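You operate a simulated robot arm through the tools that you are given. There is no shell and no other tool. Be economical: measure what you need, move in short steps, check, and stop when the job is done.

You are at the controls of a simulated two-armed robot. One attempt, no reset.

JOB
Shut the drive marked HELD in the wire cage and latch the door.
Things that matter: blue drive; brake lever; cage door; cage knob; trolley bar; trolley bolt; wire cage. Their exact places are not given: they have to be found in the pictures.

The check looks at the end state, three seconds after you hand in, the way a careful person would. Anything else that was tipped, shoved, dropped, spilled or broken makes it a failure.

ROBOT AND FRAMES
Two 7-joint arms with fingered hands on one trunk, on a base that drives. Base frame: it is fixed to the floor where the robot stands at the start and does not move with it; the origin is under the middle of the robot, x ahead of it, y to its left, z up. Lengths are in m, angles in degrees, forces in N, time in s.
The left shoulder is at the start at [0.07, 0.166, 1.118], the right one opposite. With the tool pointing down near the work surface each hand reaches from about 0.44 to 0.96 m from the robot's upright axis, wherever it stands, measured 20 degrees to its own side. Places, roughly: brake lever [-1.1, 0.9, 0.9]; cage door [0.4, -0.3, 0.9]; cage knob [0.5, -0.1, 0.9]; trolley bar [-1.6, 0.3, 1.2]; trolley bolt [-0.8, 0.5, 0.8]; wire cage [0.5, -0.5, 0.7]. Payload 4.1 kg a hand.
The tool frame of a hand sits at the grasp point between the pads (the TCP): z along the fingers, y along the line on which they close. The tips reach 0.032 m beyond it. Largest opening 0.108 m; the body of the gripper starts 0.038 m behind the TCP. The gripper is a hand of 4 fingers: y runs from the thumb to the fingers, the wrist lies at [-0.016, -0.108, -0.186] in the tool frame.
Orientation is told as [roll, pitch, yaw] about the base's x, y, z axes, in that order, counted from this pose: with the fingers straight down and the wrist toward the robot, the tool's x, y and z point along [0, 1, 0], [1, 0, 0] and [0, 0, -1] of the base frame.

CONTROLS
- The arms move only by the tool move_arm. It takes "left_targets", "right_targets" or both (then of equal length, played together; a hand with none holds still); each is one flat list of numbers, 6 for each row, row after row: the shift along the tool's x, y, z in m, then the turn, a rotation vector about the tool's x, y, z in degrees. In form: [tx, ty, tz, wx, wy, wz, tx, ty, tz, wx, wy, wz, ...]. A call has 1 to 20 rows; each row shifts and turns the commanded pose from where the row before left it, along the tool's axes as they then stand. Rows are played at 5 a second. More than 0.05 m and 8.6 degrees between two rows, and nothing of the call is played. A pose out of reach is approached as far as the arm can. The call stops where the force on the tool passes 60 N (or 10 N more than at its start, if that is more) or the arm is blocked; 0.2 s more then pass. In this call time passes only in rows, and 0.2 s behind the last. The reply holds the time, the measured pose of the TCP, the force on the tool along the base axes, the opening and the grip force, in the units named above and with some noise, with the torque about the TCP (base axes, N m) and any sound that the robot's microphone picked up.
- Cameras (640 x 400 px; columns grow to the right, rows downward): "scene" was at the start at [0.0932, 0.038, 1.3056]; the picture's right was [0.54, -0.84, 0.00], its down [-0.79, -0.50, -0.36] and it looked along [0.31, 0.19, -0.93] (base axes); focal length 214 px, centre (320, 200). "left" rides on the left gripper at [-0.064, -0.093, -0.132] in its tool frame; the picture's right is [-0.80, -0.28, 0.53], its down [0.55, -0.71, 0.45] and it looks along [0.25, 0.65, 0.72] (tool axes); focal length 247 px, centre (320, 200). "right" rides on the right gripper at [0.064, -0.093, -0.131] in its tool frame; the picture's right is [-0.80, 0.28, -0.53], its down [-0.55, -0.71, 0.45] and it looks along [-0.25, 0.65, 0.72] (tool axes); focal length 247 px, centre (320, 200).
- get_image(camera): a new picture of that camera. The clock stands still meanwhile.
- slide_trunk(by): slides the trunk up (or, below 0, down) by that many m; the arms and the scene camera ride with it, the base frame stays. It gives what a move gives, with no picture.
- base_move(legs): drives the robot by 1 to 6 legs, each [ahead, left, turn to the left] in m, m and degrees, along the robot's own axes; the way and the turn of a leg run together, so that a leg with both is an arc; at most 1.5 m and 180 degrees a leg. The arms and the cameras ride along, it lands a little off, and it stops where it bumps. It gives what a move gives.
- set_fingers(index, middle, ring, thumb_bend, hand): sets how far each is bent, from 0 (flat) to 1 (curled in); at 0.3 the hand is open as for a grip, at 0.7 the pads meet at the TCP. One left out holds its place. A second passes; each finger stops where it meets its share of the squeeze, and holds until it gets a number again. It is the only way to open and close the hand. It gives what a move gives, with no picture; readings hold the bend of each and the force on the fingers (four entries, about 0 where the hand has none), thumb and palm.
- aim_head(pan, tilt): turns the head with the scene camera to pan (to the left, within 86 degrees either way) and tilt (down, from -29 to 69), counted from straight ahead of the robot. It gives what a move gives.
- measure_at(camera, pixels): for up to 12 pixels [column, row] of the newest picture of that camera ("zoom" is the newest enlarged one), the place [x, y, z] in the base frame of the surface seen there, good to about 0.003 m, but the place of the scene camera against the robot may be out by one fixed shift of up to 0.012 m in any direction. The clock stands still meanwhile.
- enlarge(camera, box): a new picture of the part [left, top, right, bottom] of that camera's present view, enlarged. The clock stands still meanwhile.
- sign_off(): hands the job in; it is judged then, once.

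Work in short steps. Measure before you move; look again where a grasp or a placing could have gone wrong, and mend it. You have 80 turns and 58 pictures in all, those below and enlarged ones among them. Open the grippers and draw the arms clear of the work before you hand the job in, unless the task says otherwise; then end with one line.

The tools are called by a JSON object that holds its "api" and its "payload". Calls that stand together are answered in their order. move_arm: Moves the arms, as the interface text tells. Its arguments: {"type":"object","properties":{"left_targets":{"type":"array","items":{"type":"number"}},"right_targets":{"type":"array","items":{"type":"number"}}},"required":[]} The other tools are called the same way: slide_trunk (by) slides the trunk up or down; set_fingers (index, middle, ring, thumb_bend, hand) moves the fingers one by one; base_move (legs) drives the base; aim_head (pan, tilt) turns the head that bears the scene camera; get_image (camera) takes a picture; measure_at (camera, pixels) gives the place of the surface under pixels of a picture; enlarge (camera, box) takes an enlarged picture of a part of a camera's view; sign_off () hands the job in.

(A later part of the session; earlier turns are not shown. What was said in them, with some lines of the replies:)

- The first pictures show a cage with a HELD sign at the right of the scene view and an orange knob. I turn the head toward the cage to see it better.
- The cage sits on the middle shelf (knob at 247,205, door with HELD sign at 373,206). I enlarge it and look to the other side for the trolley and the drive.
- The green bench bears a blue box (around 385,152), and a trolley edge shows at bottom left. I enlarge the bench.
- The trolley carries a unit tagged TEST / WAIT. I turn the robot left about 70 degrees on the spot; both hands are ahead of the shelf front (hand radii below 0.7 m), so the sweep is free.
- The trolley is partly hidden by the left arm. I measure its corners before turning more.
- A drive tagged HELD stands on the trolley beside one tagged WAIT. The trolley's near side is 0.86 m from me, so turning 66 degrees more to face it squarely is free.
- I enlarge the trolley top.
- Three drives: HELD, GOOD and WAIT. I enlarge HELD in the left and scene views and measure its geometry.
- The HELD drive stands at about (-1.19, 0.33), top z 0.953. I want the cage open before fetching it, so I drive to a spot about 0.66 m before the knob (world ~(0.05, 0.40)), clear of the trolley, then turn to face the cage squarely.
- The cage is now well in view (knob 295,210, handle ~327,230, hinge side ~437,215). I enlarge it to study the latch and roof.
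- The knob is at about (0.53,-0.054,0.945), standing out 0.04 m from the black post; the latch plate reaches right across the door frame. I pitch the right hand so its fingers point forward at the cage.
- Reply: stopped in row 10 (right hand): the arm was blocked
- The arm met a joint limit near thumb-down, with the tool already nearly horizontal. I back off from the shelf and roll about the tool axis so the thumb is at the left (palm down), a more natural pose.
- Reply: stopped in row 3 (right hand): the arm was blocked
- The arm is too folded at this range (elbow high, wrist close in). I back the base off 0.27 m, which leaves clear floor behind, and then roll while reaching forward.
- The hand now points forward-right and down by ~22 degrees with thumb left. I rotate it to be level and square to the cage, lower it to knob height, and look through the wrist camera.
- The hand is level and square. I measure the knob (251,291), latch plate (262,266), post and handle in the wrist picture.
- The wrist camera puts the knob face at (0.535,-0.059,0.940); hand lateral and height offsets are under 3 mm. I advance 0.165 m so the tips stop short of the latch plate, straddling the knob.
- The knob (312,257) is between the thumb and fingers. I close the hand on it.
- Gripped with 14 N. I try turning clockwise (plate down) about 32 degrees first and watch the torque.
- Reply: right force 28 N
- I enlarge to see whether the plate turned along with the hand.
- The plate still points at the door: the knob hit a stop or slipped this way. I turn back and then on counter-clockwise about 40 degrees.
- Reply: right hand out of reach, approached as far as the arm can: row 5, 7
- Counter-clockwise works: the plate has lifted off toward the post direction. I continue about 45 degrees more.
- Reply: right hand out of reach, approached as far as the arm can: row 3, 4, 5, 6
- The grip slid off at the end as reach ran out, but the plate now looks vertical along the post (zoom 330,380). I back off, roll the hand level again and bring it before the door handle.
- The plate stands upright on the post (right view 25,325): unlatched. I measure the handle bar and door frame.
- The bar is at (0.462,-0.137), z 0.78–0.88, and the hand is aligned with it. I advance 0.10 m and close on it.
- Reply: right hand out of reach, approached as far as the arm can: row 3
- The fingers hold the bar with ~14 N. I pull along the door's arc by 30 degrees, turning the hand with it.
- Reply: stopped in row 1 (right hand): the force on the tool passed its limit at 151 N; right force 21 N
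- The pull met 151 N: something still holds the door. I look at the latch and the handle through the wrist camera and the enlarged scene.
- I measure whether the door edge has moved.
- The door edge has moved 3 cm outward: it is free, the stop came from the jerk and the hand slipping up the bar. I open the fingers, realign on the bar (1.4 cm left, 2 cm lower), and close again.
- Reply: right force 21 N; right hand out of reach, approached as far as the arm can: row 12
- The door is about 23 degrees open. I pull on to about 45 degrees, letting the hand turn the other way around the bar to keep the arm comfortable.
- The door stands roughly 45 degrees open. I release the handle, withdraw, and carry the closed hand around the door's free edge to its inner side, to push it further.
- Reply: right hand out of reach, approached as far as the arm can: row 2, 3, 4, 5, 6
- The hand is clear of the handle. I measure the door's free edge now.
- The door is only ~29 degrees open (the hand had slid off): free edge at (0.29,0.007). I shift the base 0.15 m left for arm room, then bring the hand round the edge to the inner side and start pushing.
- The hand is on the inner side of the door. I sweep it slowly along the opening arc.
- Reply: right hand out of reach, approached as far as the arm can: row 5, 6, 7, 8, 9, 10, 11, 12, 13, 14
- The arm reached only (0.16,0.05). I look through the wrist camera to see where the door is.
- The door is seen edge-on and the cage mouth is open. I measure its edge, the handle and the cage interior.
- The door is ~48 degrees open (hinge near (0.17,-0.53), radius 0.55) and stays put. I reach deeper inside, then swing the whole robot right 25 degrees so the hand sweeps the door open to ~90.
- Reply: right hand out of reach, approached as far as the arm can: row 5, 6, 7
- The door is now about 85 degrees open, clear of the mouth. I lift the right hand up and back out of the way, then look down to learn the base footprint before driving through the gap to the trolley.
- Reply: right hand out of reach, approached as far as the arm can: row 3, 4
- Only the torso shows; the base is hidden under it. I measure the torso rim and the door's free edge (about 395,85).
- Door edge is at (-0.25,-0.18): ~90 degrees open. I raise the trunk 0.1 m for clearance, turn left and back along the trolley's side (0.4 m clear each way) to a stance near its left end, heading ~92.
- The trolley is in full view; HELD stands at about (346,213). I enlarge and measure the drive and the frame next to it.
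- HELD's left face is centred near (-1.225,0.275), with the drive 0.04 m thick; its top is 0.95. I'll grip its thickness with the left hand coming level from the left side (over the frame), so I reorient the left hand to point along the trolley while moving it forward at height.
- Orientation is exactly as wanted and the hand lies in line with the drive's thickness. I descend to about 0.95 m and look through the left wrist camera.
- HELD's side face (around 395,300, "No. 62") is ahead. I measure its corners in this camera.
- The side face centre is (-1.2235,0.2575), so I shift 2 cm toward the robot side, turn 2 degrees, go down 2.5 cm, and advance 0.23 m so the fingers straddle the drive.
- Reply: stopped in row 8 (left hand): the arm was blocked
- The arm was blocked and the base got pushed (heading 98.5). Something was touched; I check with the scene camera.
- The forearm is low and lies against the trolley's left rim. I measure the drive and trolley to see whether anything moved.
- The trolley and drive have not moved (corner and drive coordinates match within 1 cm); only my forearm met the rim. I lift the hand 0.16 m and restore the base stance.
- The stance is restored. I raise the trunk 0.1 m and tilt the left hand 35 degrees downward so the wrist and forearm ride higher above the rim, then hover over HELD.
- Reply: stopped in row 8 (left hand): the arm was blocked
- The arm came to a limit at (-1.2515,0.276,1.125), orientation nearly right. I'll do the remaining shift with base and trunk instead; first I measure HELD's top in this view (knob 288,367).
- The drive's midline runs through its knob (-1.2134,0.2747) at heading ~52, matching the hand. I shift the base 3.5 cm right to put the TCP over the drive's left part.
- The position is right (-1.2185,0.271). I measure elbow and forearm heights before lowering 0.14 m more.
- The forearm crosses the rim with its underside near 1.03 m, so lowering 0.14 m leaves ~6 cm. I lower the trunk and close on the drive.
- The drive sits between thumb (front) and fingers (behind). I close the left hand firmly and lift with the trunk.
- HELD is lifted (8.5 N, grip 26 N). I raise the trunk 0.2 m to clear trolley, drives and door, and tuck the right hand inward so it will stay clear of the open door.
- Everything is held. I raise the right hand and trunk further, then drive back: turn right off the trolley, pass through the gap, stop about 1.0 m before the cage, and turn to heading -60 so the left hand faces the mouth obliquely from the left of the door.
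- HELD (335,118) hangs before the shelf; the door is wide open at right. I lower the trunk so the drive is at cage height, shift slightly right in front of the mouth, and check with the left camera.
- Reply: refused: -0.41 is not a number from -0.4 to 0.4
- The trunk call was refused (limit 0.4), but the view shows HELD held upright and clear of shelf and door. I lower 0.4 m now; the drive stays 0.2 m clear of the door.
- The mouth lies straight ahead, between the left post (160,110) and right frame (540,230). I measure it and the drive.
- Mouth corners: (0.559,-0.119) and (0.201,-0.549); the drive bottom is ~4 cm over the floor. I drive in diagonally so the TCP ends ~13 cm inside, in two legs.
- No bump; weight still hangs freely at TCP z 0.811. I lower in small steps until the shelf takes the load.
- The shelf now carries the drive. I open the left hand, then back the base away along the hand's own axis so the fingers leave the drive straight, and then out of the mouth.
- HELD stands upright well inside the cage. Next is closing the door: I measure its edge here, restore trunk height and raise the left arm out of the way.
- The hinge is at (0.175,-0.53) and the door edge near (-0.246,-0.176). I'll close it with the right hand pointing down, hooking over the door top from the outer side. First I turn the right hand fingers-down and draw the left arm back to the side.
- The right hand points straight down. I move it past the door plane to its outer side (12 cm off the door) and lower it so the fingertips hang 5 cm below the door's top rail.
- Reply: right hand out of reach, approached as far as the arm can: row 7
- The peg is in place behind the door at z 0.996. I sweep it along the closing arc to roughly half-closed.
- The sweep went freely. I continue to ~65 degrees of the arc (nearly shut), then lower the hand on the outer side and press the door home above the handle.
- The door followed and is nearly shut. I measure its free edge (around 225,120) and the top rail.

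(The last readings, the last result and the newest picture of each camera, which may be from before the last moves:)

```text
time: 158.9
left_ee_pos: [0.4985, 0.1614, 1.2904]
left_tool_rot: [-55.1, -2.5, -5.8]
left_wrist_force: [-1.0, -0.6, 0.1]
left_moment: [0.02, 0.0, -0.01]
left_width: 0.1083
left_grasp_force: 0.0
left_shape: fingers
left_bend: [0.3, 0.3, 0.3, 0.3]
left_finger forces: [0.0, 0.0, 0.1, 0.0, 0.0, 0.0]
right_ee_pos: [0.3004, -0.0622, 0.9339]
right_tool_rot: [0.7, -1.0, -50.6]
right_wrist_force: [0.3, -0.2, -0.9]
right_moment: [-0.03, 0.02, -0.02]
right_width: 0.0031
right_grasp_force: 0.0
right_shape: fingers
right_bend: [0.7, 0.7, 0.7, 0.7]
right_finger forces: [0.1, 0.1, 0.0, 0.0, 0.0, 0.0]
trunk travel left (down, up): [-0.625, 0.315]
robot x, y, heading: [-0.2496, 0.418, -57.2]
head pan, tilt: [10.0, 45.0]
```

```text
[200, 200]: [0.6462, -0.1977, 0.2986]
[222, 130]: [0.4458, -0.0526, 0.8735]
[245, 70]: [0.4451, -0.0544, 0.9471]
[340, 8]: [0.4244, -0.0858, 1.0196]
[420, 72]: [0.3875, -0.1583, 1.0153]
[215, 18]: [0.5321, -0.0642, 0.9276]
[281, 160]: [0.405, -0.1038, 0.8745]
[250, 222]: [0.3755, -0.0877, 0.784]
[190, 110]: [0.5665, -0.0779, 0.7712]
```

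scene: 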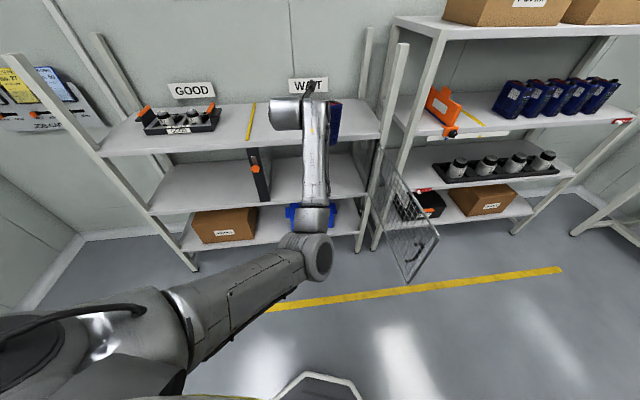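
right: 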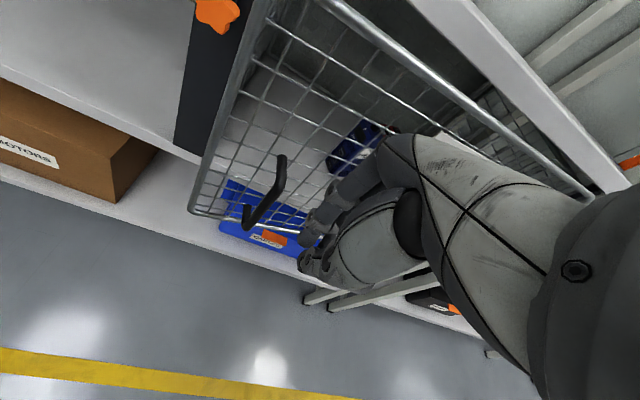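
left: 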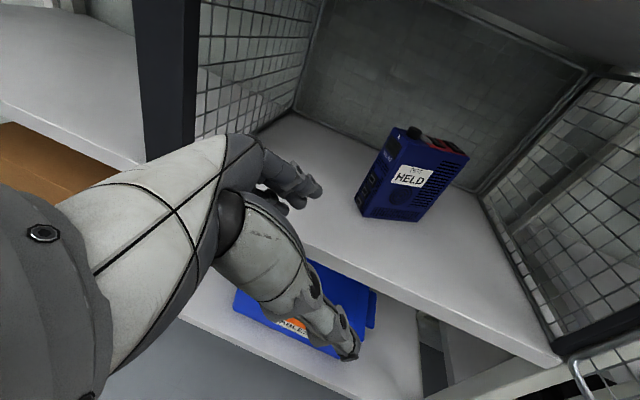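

Door edge is at (0.4455,-0.0535), about 11 degrees from shut. I press forward gently until it meets the frame.

{"api": "move_arm", "payload": {"right_targets": [0.0065, 0.024, 0, 0, 0, 0, 0.0065, 0.024, 0, 0, 0, 0, 0.0065, 0.024, 0, 0, 0, 0, 0.0065, 0.024, 0, 0, 0, 0, 0.0065, 0.024, 0, 0, 0, 0, 0.0065, 0.02, 0, 0, 0, 0, 0, 0.006, 0, 0, 0, 0, 0, 0.005, 0, 0, 0, 0, 0, 0, 0, 0, 0, 0]}}

```text
time: 160.9
left_ee_pos: [0.4993, 0.1624, 1.2902]
left_tool_rot: [-55.0, -2.5, -5.9]
left_wrist_force: [-0.4, -0.9, -0.2]
left_moment: [0.03, -0.02, 0.01]
left_width: 0.1081
left_grasp_force: 0.1
left_shape: fingers
left_bend: [0.3, 0.3, 0.3, 0.3]
left_finger forces: [0.0, 0.0, 0.0, 0.0, 0.0, 0.0]
right_ee_pos: [0.3635, -0.1063, 0.9372]
right_tool_rot: [0.7, -1.0, -50.6]
right_wrist_force: [-0.4, -0.7, -0.2]
right_moment: [-0.01, 0.01, -0.02]
right_width: 0.0029
right_grasp_force: 0.1
right_shape: fingers
right_bend: [0.7, 0.7, 0.7, 0.7]
right_finger forces: [0.0, 0.0, 0.1, 0.0, 0.0, 0.0]
right hand out of reach, approached as far as the arm can: row 4, 5, 6, 7, 8
trunk travel left (down, up): [-0.625, 0.315]
robot x, y, heading: [-0.2518, 0.4206, -57.0]
head pan, tilt: [10.0, 45.0]
```

The arm ran out of reach at (0.3635,-0.106); I finish the push by driving the base about 7 cm along the same direction.

{"api": "base_move", "payload": {"legs": [[0.068, 0.026, 0]]}}

```text
time: 162.0
left_ee_pos: [0.5602, 0.1188, 1.2907]
left_tool_rot: [-54.9, -2.3, -5.7]
left_wrist_force: [0.9, -0.6, -0.5]
left_moment: [-0.01, -0.07, -0.01]
left_width: 0.1082
left_grasp_force: 0.2
left_shape: fingers
left_bend: [0.3, 0.3, 0.3, 0.3]
left_finger forces: [0.0, 0.0, 0.0, 0.1, 0.0, 0.1]
right_ee_pos: [0.4225, -0.1496, 0.9371]
right_tool_rot: [0.7, -0.9, -50.5]
right_wrist_force: [0.3, -0.2, 0.5]
right_moment: [0.0, -0.01, -0.01]
right_width: 0.0033
right_grasp_force: 0.0
right_shape: fingers
right_bend: [0.7, 0.7, 0.7, 0.7]
right_finger forces: [0.0, 0.1, 0.0, 0.0, 0.0, 0.0]
trunk travel left (down, up): [-0.625, 0.315]
robot x, y, heading: [-0.1895, 0.3732, -57.1]
head pan, tilt: [10.0, 45.0]
```

No contact force yet. I continue in ~1.2 cm base steps until contact is felt.

{"api": "base_move", "payload": {"legs": [[0.0115, 0.0036, 0], [0.0115, 0.0036, 0]]}}

{"api": "base_move", "payload": {"legs": [[0.0115, 0.0036, 0]]}}

```text
time: 163.1
left_ee_pos: [0.5761, 0.1044, 1.2919]
left_tool_rot: [-55.0, -2.5, -5.7]
left_wrist_force: [-0.3, -0.5, 0.6]
left_moment: [0.02, 0.01, -0.02]
left_width: 0.1083
left_grasp_force: 0.1
left_shape: fingers
left_bend: [0.3, 0.3, 0.3, 0.3]
left_finger forces: [0.0, 0.1, 0.1, 0.1, 0.0, 0.0]
right_ee_pos: [0.4402, -0.1641, 0.9378]
right_tool_rot: [0.7, -1.0, -50.5]
right_wrist_force: [-7.3, 5.7, 2.6]
right_moment: [-0.16, -0.1, -0.15]
right_width: 0.0035
right_grasp_force: 4.5
right_shape: fingers
right_bend: [0.7, 0.7, 0.7, 0.7]
right_finger forces: [0.1, 9.7, 0.1, 0.0, 0.0, 0.0]
trunk travel left (down, up): [-0.625, 0.315]
robot x, y, heading: [-0.1718, 0.3599, -56.7]
head pan, tilt: [10.0, 45.0]
```

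```text
time: 163.9
left_ee_pos: [0.58, 0.0999, 1.2928]
left_tool_rot: [-55.2, -2.6, -5.7]
left_wrist_force: [-0.2, -0.6, 0.4]
left_moment: [0.03, 0.01, 0.01]
left_width: 0.1083
left_grasp_force: 0.1
left_shape: fingers
left_bend: [0.3, 0.3, 0.3, 0.3]
left_finger forces: [0.1, 0.0, 0.1, 0.1, 0.1, 0.1]
right_ee_pos: [0.4413, -0.1631, 0.9373]
right_tool_rot: [0.5, -0.4, -50.7]
right_wrist_force: [-16.0, 11.1, 5.4]
right_moment: [-0.42, -0.53, -0.32]
right_width: 0.0044
right_grasp_force: 9.7
right_shape: fingers
right_bend: [0.7, 0.7, 0.7, 0.69]
right_finger forces: [3.4, 16.7, 0.0, 0.1, 0.0, 0.0]
trunk travel left (down, up): [-0.625, 0.315]
robot x, y, heading: [-0.1623, 0.3505, -57.1]
head pan, tilt: [10.0, 45.0]
stopped in leg 1: the force on the tool passed its limit at 71 N (the readings are from after the stop); the commanded pose is now the measured one
```

Firm contact: the door is against its frame. I withdraw and raise the right hand, then move the base to the stance used for the knob.

{"api": "move_arm", "payload": {"right_targets": [0, -0.035, 0, 0, 0, 0, 0, -0.04, 0, 0, 0, 0, 0, -0.04, 0, 0, 0, 0, 0, 0, -0.045, 0, 0, 0, 0, 0, -0.045, 0, 0, 0, 0, 0, -0.045, 0, 0, 0, 0, 0, -0.04, 0, 0, 0, 0, 0, 0, 0, 0, 0]}}

{"api": "base_move", "payload": {"legs": [[-0.119, 0.131, 0], [0, 0, 20.6]]}}

```text
time: 165.7
left_ee_pos: [0.5849, 0.0977, 1.29]
left_tool_rot: [-55.0, -2.3, -5.8]
left_wrist_force: [-0.3, -0.4, 0.0]
left_moment: [-0.01, -0.03, -0.01]
left_width: 0.1085
left_grasp_force: 0.1
left_shape: fingers
left_bend: [0.3, 0.3, 0.3, 0.3]
left_finger forces: [0.1, 0.0, 0.0, 0.0, 0.0, 0.0]
right_ee_pos: [0.3712, -0.0757, 1.1093]
right_tool_rot: [0.5, -0.3, -50.4]
right_wrist_force: [0.0, 0.9, -0.6]
right_moment: [-0.01, 0.01, -0.02]
right_width: 0.0032
right_grasp_force: 0.0
right_shape: fingers
right_bend: [0.7, 0.7, 0.7, 0.7]
right_finger forces: [0.0, 0.0, 0.0, 0.0, 0.1, 0.0]
trunk travel left (down, up): [-0.625, 0.315]
robot x, y, heading: [-0.1654, 0.3554, -57.1]
head pan, tilt: [10.0, 45.0]
```

```text
time: 168.3
left_ee_pos: [0.67, 0.5413, 1.2904]
left_tool_rot: [-55.2, -2.4, 14.5]
left_wrist_force: [0.7, 0.2, -0.2]
left_moment: [-0.01, 0.02, 0.03]
left_width: 0.1088
left_grasp_force: 0.0
left_shape: fingers
left_bend: [0.3, 0.3, 0.3, 0.3]
left_finger forces: [0.1, 0.0, 0.0, 0.0, 0.0, 0.0]
right_ee_pos: [0.5305, 0.3038, 1.1091]
right_tool_rot: [0.5, -0.4, -30.3]
right_wrist_force: [-0.5, 0.0, 0.7]
right_moment: [-0.02, -0.01, 0.03]
right_width: 0.0028
right_grasp_force: 0.0
right_shape: fingers
right_bend: [0.7, 0.7, 0.7, 0.7]
right_finger forces: [0.0, 0.1, 0.1, 0.0, 0.0, 0.0]
trunk travel left (down, up): [-0.625, 0.315]
robot x, y, heading: [-0.1162, 0.5241, -36.6]
head pan, tilt: [10.0, 45.0]
```

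Now I bring the right hand back to the right, in line with the knob, then level it again.

{"api": "move_arm", "payload": {"right_targets": [-0.0414, 0, 0, 0, 0, 0, -0.0414, 0, 0, 0, 0, 0, -0.0414, 0, 0, 0, 0, 0, -0.0414, 0, 0, 0, 0, 0, -0.0414, 0, 0, 0, 0, 0, -0.0414, 0, 0, 0, 0, 0, -0.0414, 0, 0, 0, 0, 0, 0, 0, 0, 0, 0, 0]}}

{"api": "move_arm", "payload": {"right_targets": [0, 0, 0, -4.62, 4.62, 4.62, 0, 0, 0, -4.62, 4.62, 4.62, 0, 0, 0, -4.62, 4.62, 4.62, 0, 0, 0, -4.62, 4.62, 4.62, 0, 0, 0, -4.62, 4.62, 4.62, 0, 0, 0, -4.62, 4.62, 4.62, 0, 0, 0, -4.62, 4.62, 4.62, 0, 0, 0, -4.62, 4.62, 4.62, 0, 0, 0, -4.62, 4.62, 4.62, 0, 0, 0, -4.62, 4.62, 4.62, 0, 0, 0, -4.62, 4.62, 4.62, 0, 0, 0, -4.62, 4.62, 4.62, 0, 0, 0, -4.62, 4.62, 4.62, 0, 0, 0, -4.62, 4.62, 4.62, 0, 0, 0, -4.62, 4.62, 4.62, 0, 0, 0, -6, 0, 0, 0, 0, 0, 0, 0, 0]}}

```text
time: 170.1
left_ee_pos: [0.6698, 0.542, 1.2896]
left_tool_rot: [-55.1, -2.4, 14.4]
left_wrist_force: [0.5, 1.0, -0.1]
left_moment: [0.01, 0.02, 0.0]
left_width: 0.1085
left_grasp_force: 0.1
left_shape: fingers
left_bend: [0.3, 0.3, 0.3, 0.3]
left_finger forces: [0.0, 0.1, 0.0, 0.0, 0.0, 0.0]
right_ee_pos: [0.3846, 0.0541, 1.1097]
right_tool_rot: [0.4, -0.4, -30.3]
right_wrist_force: [-0.3, 0.6, 0.0]
right_moment: [0.01, 0.01, -0.01]
right_width: 0.0033
right_grasp_force: 0.2
right_shape: fingers
right_bend: [0.7, 0.7, 0.7, 0.7]
right_finger forces: [0.1, 0.1, 0.0, 0.0, 0.0, 0.0]
trunk travel left (down, up): [-0.625, 0.315]
robot x, y, heading: [-0.1206, 0.5263, -36.7]
head pan, tilt: [10.0, 45.0]
```

```text
time: 173.7
left_ee_pos: [0.6695, 0.5399, 1.2911]
left_tool_rot: [-55.1, -2.4, 14.4]
left_wrist_force: [-0.1, -0.3, 0.4]
left_moment: [0.03, 0.02, 0.02]
left_width: 0.1083
left_grasp_force: 0.2
left_shape: fingers
left_bend: [0.3, 0.3, 0.3, 0.3]
left_finger forces: [0.0, 0.1, 0.0, 0.1, 0.1, 0.0]
right_ee_pos: [0.3838, 0.0522, 1.1056]
right_tool_rot: [90.3, 0.7, -126.4]
right_wrist_force: [0.3, -0.6, 0.0]
right_moment: [-0.02, -0.01, 0.0]
right_width: 0.0032
right_grasp_force: 0.0
right_shape: fingers
right_bend: [0.7, 0.7, 0.7, 0.7]
right_finger forces: [0.1, 0.0, 0.1, 0.1, 0.1, 0.0]
trunk travel left (down, up): [-0.625, 0.315]
robot x, y, heading: [-0.1218, 0.5252, -36.5]
head pan, tilt: [10.0, 45.0]
```

The hand is level and lined up with the knob. I open it, lower to knob height, roll 40 degrees counter-clockwise, then advance around the knob.

{"api": "set_fingers", "payload": {"hand": "right", "index": 0.3, "middle": 0.3, "ring": 0.3, "thumb_bend": 0.3}}

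{"api": "move_arm", "payload": {"right_targets": [-0.0415, 0, 0, 0, 0, 0, -0.0415, 0, 0, 0, 0, 0, -0.0415, 0, 0, 0, 0, 0, -0.0415, 0, 0, 0, 0, 0, 0, 0, 0, 0, 0, -8, 0, 0, 0, 0, 0, -8, 0, 0, 0, 0, 0, -8, 0, 0, 0, 0, 0, -8, 0, 0, 0, 0, 0, -8, 0, 0, 0, 0, 0, 0]}}

```text
time: 174.7
left_ee_pos: [0.6695, 0.5416, 1.2913]
left_tool_rot: [-54.9, -2.4, 14.6]
left_wrist_force: [-0.2, 0.0, 0.0]
left_moment: [0.03, 0.01, 0.02]
left_width: 0.1084
left_grasp_force: 0.1
left_shape: fingers
left_bend: [0.3, 0.3, 0.3, 0.3]
left_finger forces: [0.0, 0.1, 0.1, 0.1, 0.1, 0.0]
right_ee_pos: [0.385, 0.0515, 1.1057]
right_tool_rot: [90.1, 0.6, -126.3]
right_wrist_force: [0.2, -0.2, 0.8]
right_moment: [0.01, 0.03, 0.0]
right_width: 0.1082
right_grasp_force: 0.1
right_shape: fingers
right_bend: [0.3, 0.3, 0.3, 0.3]
right_finger forces: [0.0, 0.0, 0.1, 0.0, 0.1, 0.0]
trunk travel left (down, up): [-0.625, 0.315]
robot x, y, heading: [-0.1203, 0.5224, -36.6]
head pan, tilt: [10.0, 45.0]
```

```text
time: 176.9
left_ee_pos: [0.6706, 0.5407, 1.2905]
left_tool_rot: [-55.0, -2.4, 14.4]
left_wrist_force: [0.6, -0.1, -0.4]
left_moment: [0.0, 0.01, 0.02]
left_width: 0.1081
left_grasp_force: 0.2
left_shape: fingers
left_bend: [0.3, 0.3, 0.3, 0.3]
left_finger forces: [0.0, 0.1, 0.1, 0.0, 0.0, 0.0]
right_ee_pos: [0.3863, 0.0529, 0.9409]
right_tool_rot: [90.2, -39.5, -126.5]
right_wrist_force: [-0.5, 0.4, -0.8]
right_moment: [-0.01, -0.01, 0.03]
right_width: 0.1083
right_grasp_force: 0.2
right_shape: fingers
right_bend: [0.3, 0.3, 0.3, 0.3]
right_finger forces: [0.0, 0.0, 0.1, 0.1, 0.1, 0.1]
trunk travel left (down, up): [-0.625, 0.315]
robot x, y, heading: [-0.1199, 0.5265, -36.9]
head pan, tilt: [10.0, 45.0]
```

In place at z 0.941, roll -39.5. I advance 0.166 m and close on the knob.

{"api": "move_arm", "payload": {"right_targets": [0, 0, 0.035, 0, 0, 0, 0, 0, 0.035, 0, 0, 0, 0, 0, 0.035, 0, 0, 0, 0, 0, 0.035, 0, 0, 0, 0, 0, 0.026, 0, 0, 0, 0, 0, 0, 0, 0, 0]}}

{"api": "set_fingers", "payload": {"hand": "right", "index": 0.75, "middle": 0.75, "ring": 0.75, "thumb_bend": 0.75}}

```text
time: 178.3
left_ee_pos: [0.6689, 0.5415, 1.2902]
left_tool_rot: [-55.1, -2.4, 14.5]
left_wrist_force: [0.1, 0.7, 0.1]
left_moment: [-0.01, 0.04, 0.02]
left_width: 0.108
left_grasp_force: 0.1
left_shape: fingers
left_bend: [0.3, 0.3, 0.3, 0.3]
left_finger forces: [0.0, 0.0, 0.0, 0.0, 0.0, 0.1]
right_ee_pos: [0.5196, -0.0424, 0.9406]
right_tool_rot: [90.3, -39.4, -126.5]
right_wrist_force: [-0.7, 0.3, -0.5]
right_moment: [0.01, -0.04, 0.0]
right_width: 0.1084
right_grasp_force: 0.0
right_shape: fingers
right_bend: [0.3, 0.3, 0.3, 0.3]
right_finger forces: [0.0, 0.0, 0.1, 0.0, 0.1, 0.0]
trunk travel left (down, up): [-0.625, 0.315]
robot x, y, heading: [-0.1209, 0.5258, -36.4]
head pan, tilt: [10.0, 45.0]
```

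```text
time: 179.3
left_ee_pos: [0.6684, 0.5396, 1.2924]
left_tool_rot: [-54.9, -2.5, 14.6]
left_wrist_force: [0.0, 0.2, -0.3]
left_moment: [0.0, -0.03, -0.02]
left_width: 0.1083
left_grasp_force: 0.0
left_shape: fingers
left_bend: [0.3, 0.3, 0.3, 0.3]
left_finger forces: [0.0, 0.0, 0.0, 0.0, 0.1, 0.0]
right_ee_pos: [0.5191, -0.0441, 0.9428]
right_tool_rot: [90.7, -39.4, -126.8]
right_wrist_force: [2.3, -14.4, 13.5]
right_moment: [-0.26, -0.14, -0.14]
right_width: 0.0261
right_grasp_force: 23.0
right_shape: fingers
right_bend: [0.72, 0.6, 0.72, 0.6]
right_finger forces: [9.5, 11.6, 10.8, 0.0, 14.2, 0.0]
trunk travel left (down, up): [-0.625, 0.315]
robot x, y, heading: [-0.1208, 0.5177, -36.7]
head pan, tilt: [10.0, 45.0]
5 turns are left
```

Grip 23 N on the knob. I turn clockwise 74 degrees, regrip once (ratchet back and turn again up to the stop) and look.

{"api": "move_arm", "payload": {"right_targets": [0, 0, 0, 0, 0, 8, 0, 0, 0, 0, 0, 8, 0, 0, 0, 0, 0, 8, 0, 0, 0, 0, 0, 8, 0, 0, 0, 0, 0, 8, 0, 0, 0, 0, 0, 8, 0, 0, 0, 0, 0, 8, 0, 0, 0, 0, 0, 8, 0, 0, 0, 0, 0, 8, 0, 0, 0, 0, 0, 0]}}

{"api": "set_fingers", "payload": {"hand": "right", "index": 0.3, "middle": 0.3, "ring": 0.3, "thumb_bend": 0.3}}

{"api": "move_arm", "payload": {"right_targets": [0, 0, 0, 0, 0, -8, 0, 0, 0, 0, 0, -8, 0, 0, 0, 0, 0, -8, 0, 0, 0, 0, 0, -8, 0, 0, 0, 0, 0, -8, 0, 0, 0, 0, 0, -8, 0, 0, 0, 0, 0, 0]}}

{"api": "set_fingers", "payload": {"hand": "right", "index": 0.75, "middle": 0.75, "ring": 0.75, "thumb_bend": 0.75}}

{"api": "move_arm", "payload": {"right_targets": [0, 0, 0, 0, 0, 8, 0, 0, 0, 0, 0, 8, 0, 0, 0, 0, 0, 8, 0, 0, 0, 0, 0, 8, 0, 0, 0, 0, 0, 8, 0, 0, 0, 0, 0, 0]}}

{"api": "enlarge", "payload": {"camera": "right", "box": [200, 150, 400, 330]}}

```text
time: 181.5
left_ee_pos: [0.6657, 0.538, 1.2935]
left_tool_rot: [-55.0, -2.6, 14.6]
left_wrist_force: [0.5, -0.1, -0.6]
left_moment: [-0.01, 0.0, 0.0]
left_width: 0.1082
left_grasp_force: 0.0
left_shape: fingers
left_bend: [0.3, 0.3, 0.3, 0.3]
left_finger forces: [0.0, 0.1, 0.0, 0.1, 0.0, 0.0]
right_ee_pos: [0.517, -0.0471, 0.9414]
right_tool_rot: [90.4, 32.9, -126.2]
right_wrist_force: [-22.4, -22.7, 6.3]
right_moment: [-0.19, 0.09, -0.98]
right_width: 0.0272
right_grasp_force: 31.7
right_shape: fingers
right_bend: [0.73, 0.56, 0.73, 0.63]
right_finger forces: [16.4, 16.4, 14.9, 0.1, 15.7, 0.0]
trunk travel left (down, up): [-0.625, 0.315]
robot x, y, heading: [-0.116, 0.5222, -36.7]
head pan, tilt: [10.0, 45.0]
```

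```text
time: 182.5
left_ee_pos: [0.6704, 0.5401, 1.2916]
left_tool_rot: [-55.1, -2.3, 14.4]
left_wrist_force: [-0.2, 0.2, -0.2]
left_moment: [0.02, 0.01, 0.0]
left_width: 0.1084
left_grasp_force: 0.1
left_shape: fingers
left_bend: [0.3, 0.3, 0.3, 0.3]
left_finger forces: [0.1, 0.1, 0.0, 0.1, 0.0, 0.0]
right_ee_pos: [0.5218, -0.0456, 0.94]
right_tool_rot: [90.3, 32.7, -126.1]
right_wrist_force: [0.8, -0.2, -0.1]
right_moment: [-0.03, 0.0, 0.0]
right_width: 0.1083
right_grasp_force: 0.1
right_shape: fingers
right_bend: [0.3, 0.3, 0.3, 0.3]
right_finger forces: [0.1, 0.1, 0.0, 0.0, 0.0, 0.0]
trunk travel left (down, up): [-0.625, 0.315]
robot x, y, heading: [-0.1175, 0.5225, -36.7]
head pan, tilt: [10.0, 45.0]
```

```text
time: 184.1
left_ee_pos: [0.6707, 0.5411, 1.2909]
left_tool_rot: [-55.1, -2.5, 14.5]
left_wrist_force: [0.7, -0.8, 0.3]
left_moment: [-0.01, 0.0, 0.0]
left_width: 0.1083
left_grasp_force: 0.1
left_shape: fingers
left_bend: [0.3, 0.3, 0.3, 0.3]
left_finger forces: [0.0, 0.1, 0.1, 0.0, 0.0, 0.0]
right_ee_pos: [0.5209, -0.044, 0.9415]
right_tool_rot: [90.3, -15.5, -126.4]
right_wrist_force: [0.0, 0.0, -0.2]
right_moment: [0.01, -0.04, -0.01]
right_width: 0.1083
right_grasp_force: 0.0
right_shape: fingers
right_bend: [0.3, 0.3, 0.3, 0.3]
right_finger forces: [0.0, 0.0, 0.0, 0.1, 0.1, 0.0]
trunk travel left (down, up): [-0.625, 0.315]
robot x, y, heading: [-0.1217, 0.5251, -36.6]
head pan, tilt: [10.0, 45.0]
```

```text
time: 185.1
left_ee_pos: [0.6691, 0.538, 1.2911]
left_tool_rot: [-55.1, -2.5, 14.5]
left_wrist_force: [-0.1, -0.4, 0.1]
left_moment: [-0.01, 0.0, 0.04]
left_width: 0.1083
left_grasp_force: 0.2
left_shape: fingers
left_bend: [0.3, 0.3, 0.3, 0.3]
left_finger forces: [0.0, 0.1, 0.1, 0.0, 0.0, 0.0]
right_ee_pos: [0.5181, -0.0476, 0.9432]
right_tool_rot: [90.5, -15.4, -126.6]
right_wrist_force: [-2.6, -17.4, 7.6]
right_moment: [-0.33, -0.01, -0.21]
right_width: 0.0268
right_grasp_force: 23.7
right_shape: fingers
right_bend: [0.71, 0.58, 0.71, 0.61]
right_finger forces: [10.0, 12.2, 10.7, 0.0, 14.1, 0.0]
trunk travel left (down, up): [-0.625, 0.315]
robot x, y, heading: [-0.1206, 0.5227, -36.6]
head pan, tilt: [10.0, 45.0]
```

```text
time: 186.5
left_ee_pos: [0.6651, 0.5392, 1.2933]
left_tool_rot: [-55.1, -2.6, 14.6]
left_wrist_force: [-0.1, -0.6, 0.1]
left_moment: [-0.02, -0.02, 0.02]
left_width: 0.1083
left_grasp_force: 0.0
left_shape: fingers
left_bend: [0.3, 0.3, 0.3, 0.3]
left_finger forces: [0.1, 0.0, 0.0, 0.1, 0.0, 0.0]
right_ee_pos: [0.5159, -0.0485, 0.9459]
right_tool_rot: [90.8, 24.8, -126.5]
right_wrist_force: [-9.3, -28.5, 29.3]
right_moment: [-1.19, 0.03, -0.68]
right_width: 0.0186
right_grasp_force: 32.2
right_shape: fingers
right_bend: [0.72, 0.56, 0.58, 0.64]
right_finger forces: [26.0, 17.8, 11.9, 0.0, 8.6, 0.0]
trunk travel left (down, up): [-0.625, 0.315]
robot x, y, heading: [-0.1196, 0.5243, -36.6]
head pan, tilt: [10.0, 45.0]
```

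```text
2.22 times, centred on (300, 240) of right
4 turns are left
```

zoom: 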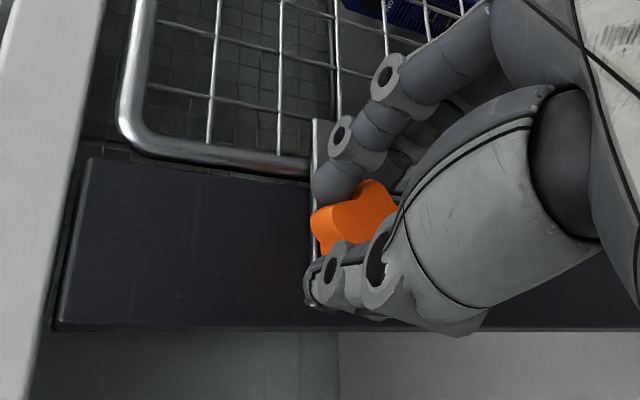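

The plate lies across the door frame again and the knob is at its stop: latched. I open the hand, withdraw straight back, and take the last picture.

{"api": "set_fingers", "payload": {"hand": "right", "index": 0.3, "middle": 0.3, "ring": 0.3, "thumb_bend": 0.3}}

{"api": "move_arm", "payload": {"right_targets": [0, 0, -0.02, 0, 0, 0, 0, 0, -0.035, 0, 0, 0, 0, 0, -0.035, 0, 0, 0, 0, 0, -0.035, 0, 0, 0, 0, 0, -0.03, 0, 0, 0, 0, 0, 0, 0, 0, 0]}}

{"api": "get_image", "payload": {"camera": "right"}}

```text
time: 187.5
left_ee_pos: [0.6699, 0.5406, 1.2891]
left_tool_rot: [-55.1, -2.5, 14.5]
left_wrist_force: [0.3, 0.4, -0.4]
left_moment: [0.05, -0.02, 0.0]
left_width: 0.1081
left_grasp_force: 0.0
left_shape: fingers
left_bend: [0.3, 0.3, 0.3, 0.3]
left_finger forces: [0.0, 0.1, 0.1, 0.0, 0.0, 0.1]
right_ee_pos: [0.5216, -0.0442, 0.9397]
right_tool_rot: [90.2, 24.7, -126.2]
right_wrist_force: [0.8, -0.6, -0.1]
right_moment: [0.02, -0.01, 0.03]
right_width: 0.1082
right_grasp_force: 0.1
right_shape: fingers
right_bend: [0.3, 0.3, 0.3, 0.3]
right_finger forces: [0.0, 0.0, 0.0, 0.0, 0.1, 0.0]
trunk travel left (down, up): [-0.625, 0.315]
robot x, y, heading: [-0.1218, 0.5219, -36.5]
head pan, tilt: [10.0, 45.0]
```

```text
time: 188.9
left_ee_pos: [0.6706, 0.5408, 1.29]
left_tool_rot: [-55.0, -2.4, 14.5]
left_wrist_force: [-0.1, -0.2, 0.5]
left_moment: [-0.02, 0.0, -0.04]
left_width: 0.1083
left_grasp_force: 0.0
left_shape: fingers
left_bend: [0.3, 0.3, 0.3, 0.3]
left_finger forces: [0.1, 0.0, 0.1, 0.1, 0.1, 0.0]
right_ee_pos: [0.3948, 0.0485, 0.9395]
right_tool_rot: [90.4, 24.6, -126.3]
right_wrist_force: [0.0, 0.2, -0.6]
right_moment: [0.0, -0.02, 0.0]
right_width: 0.108
right_grasp_force: 0.0
right_shape: fingers
right_bend: [0.3, 0.3, 0.3, 0.3]
right_finger forces: [0.1, 0.0, 0.1, 0.0, 0.0, 0.1]
trunk travel left (down, up): [-0.625, 0.315]
robot x, y, heading: [-0.1185, 0.5235, -36.7]
head pan, tilt: [10.0, 45.0]
```

```text
0 pictures are left
3 turns are left
```

right: 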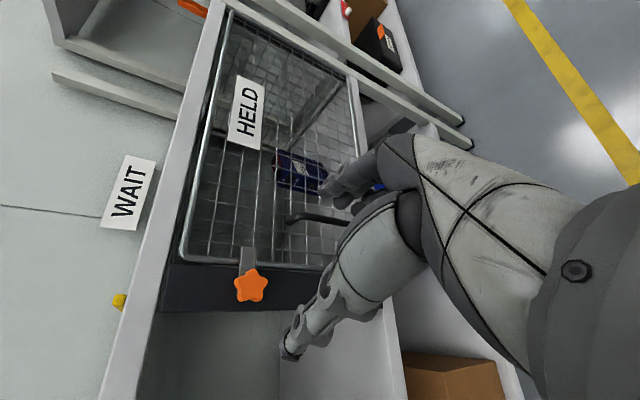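

The plate (247,258) crosses the shut door and HELD is inside (297,172). I check by measurement that the door edge is back at its starting place.

{"api": "measure_at", "payload": {"camera": "right", "pixels": [[184, 246], [210, 262], [247, 256], [250, 286], [228, 20], [296, 165]]}}

{"api": "move_arm", "payload": {"right_targets": [0, 0, -0.03, 0, 0, 0, 0, 0, -0.02, 0, 0, 0]}}

```text
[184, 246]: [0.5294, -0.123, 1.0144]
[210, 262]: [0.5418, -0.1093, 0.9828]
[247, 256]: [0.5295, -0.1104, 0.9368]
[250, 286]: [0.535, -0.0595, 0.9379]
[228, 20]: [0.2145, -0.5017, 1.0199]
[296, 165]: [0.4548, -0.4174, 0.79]
```

```text
time: 189.5
left_ee_pos: [0.6696, 0.5412, 1.2903]
left_tool_rot: [-55.1, -2.4, 14.4]
left_wrist_force: [0.8, 0.2, 0.0]
left_moment: [0.03, -0.03, 0.02]
left_width: 0.1084
left_grasp_force: 0.1
left_shape: fingers
left_bend: [0.3, 0.3, 0.3, 0.3]
left_finger forces: [0.1, 0.0, 0.0, 0.0, 0.0, 0.0]
right_ee_pos: [0.3556, 0.0756, 0.9397]
right_tool_rot: [90.3, 24.6, -126.1]
right_wrist_force: [0.1, -0.2, -1.3]
right_moment: [0.03, -0.02, -0.01]
right_width: 0.1084
right_grasp_force: 0.0
right_shape: fingers
right_bend: [0.3, 0.3, 0.3, 0.3]
right_finger forces: [0.1, 0.0, 0.0, 0.1, 0.0, 0.1]
trunk travel left (down, up): [-0.625, 0.315]
robot x, y, heading: [-0.1197, 0.5209, -36.5]
head pan, tilt: [10.0, 45.0]
2 turns are left
```

The door edge is within about 1 cm of where it started (0.53,-0.12) and the plate is across it. The drive stands inside, both hands are open and the arms are clear, so I hand in.

{"api": "sign_off", "payload": {}}

```text
The job is handed in.
```

The HELD drive is standing upright in the wire cage, the door is shut and the latch plate is turned across it.
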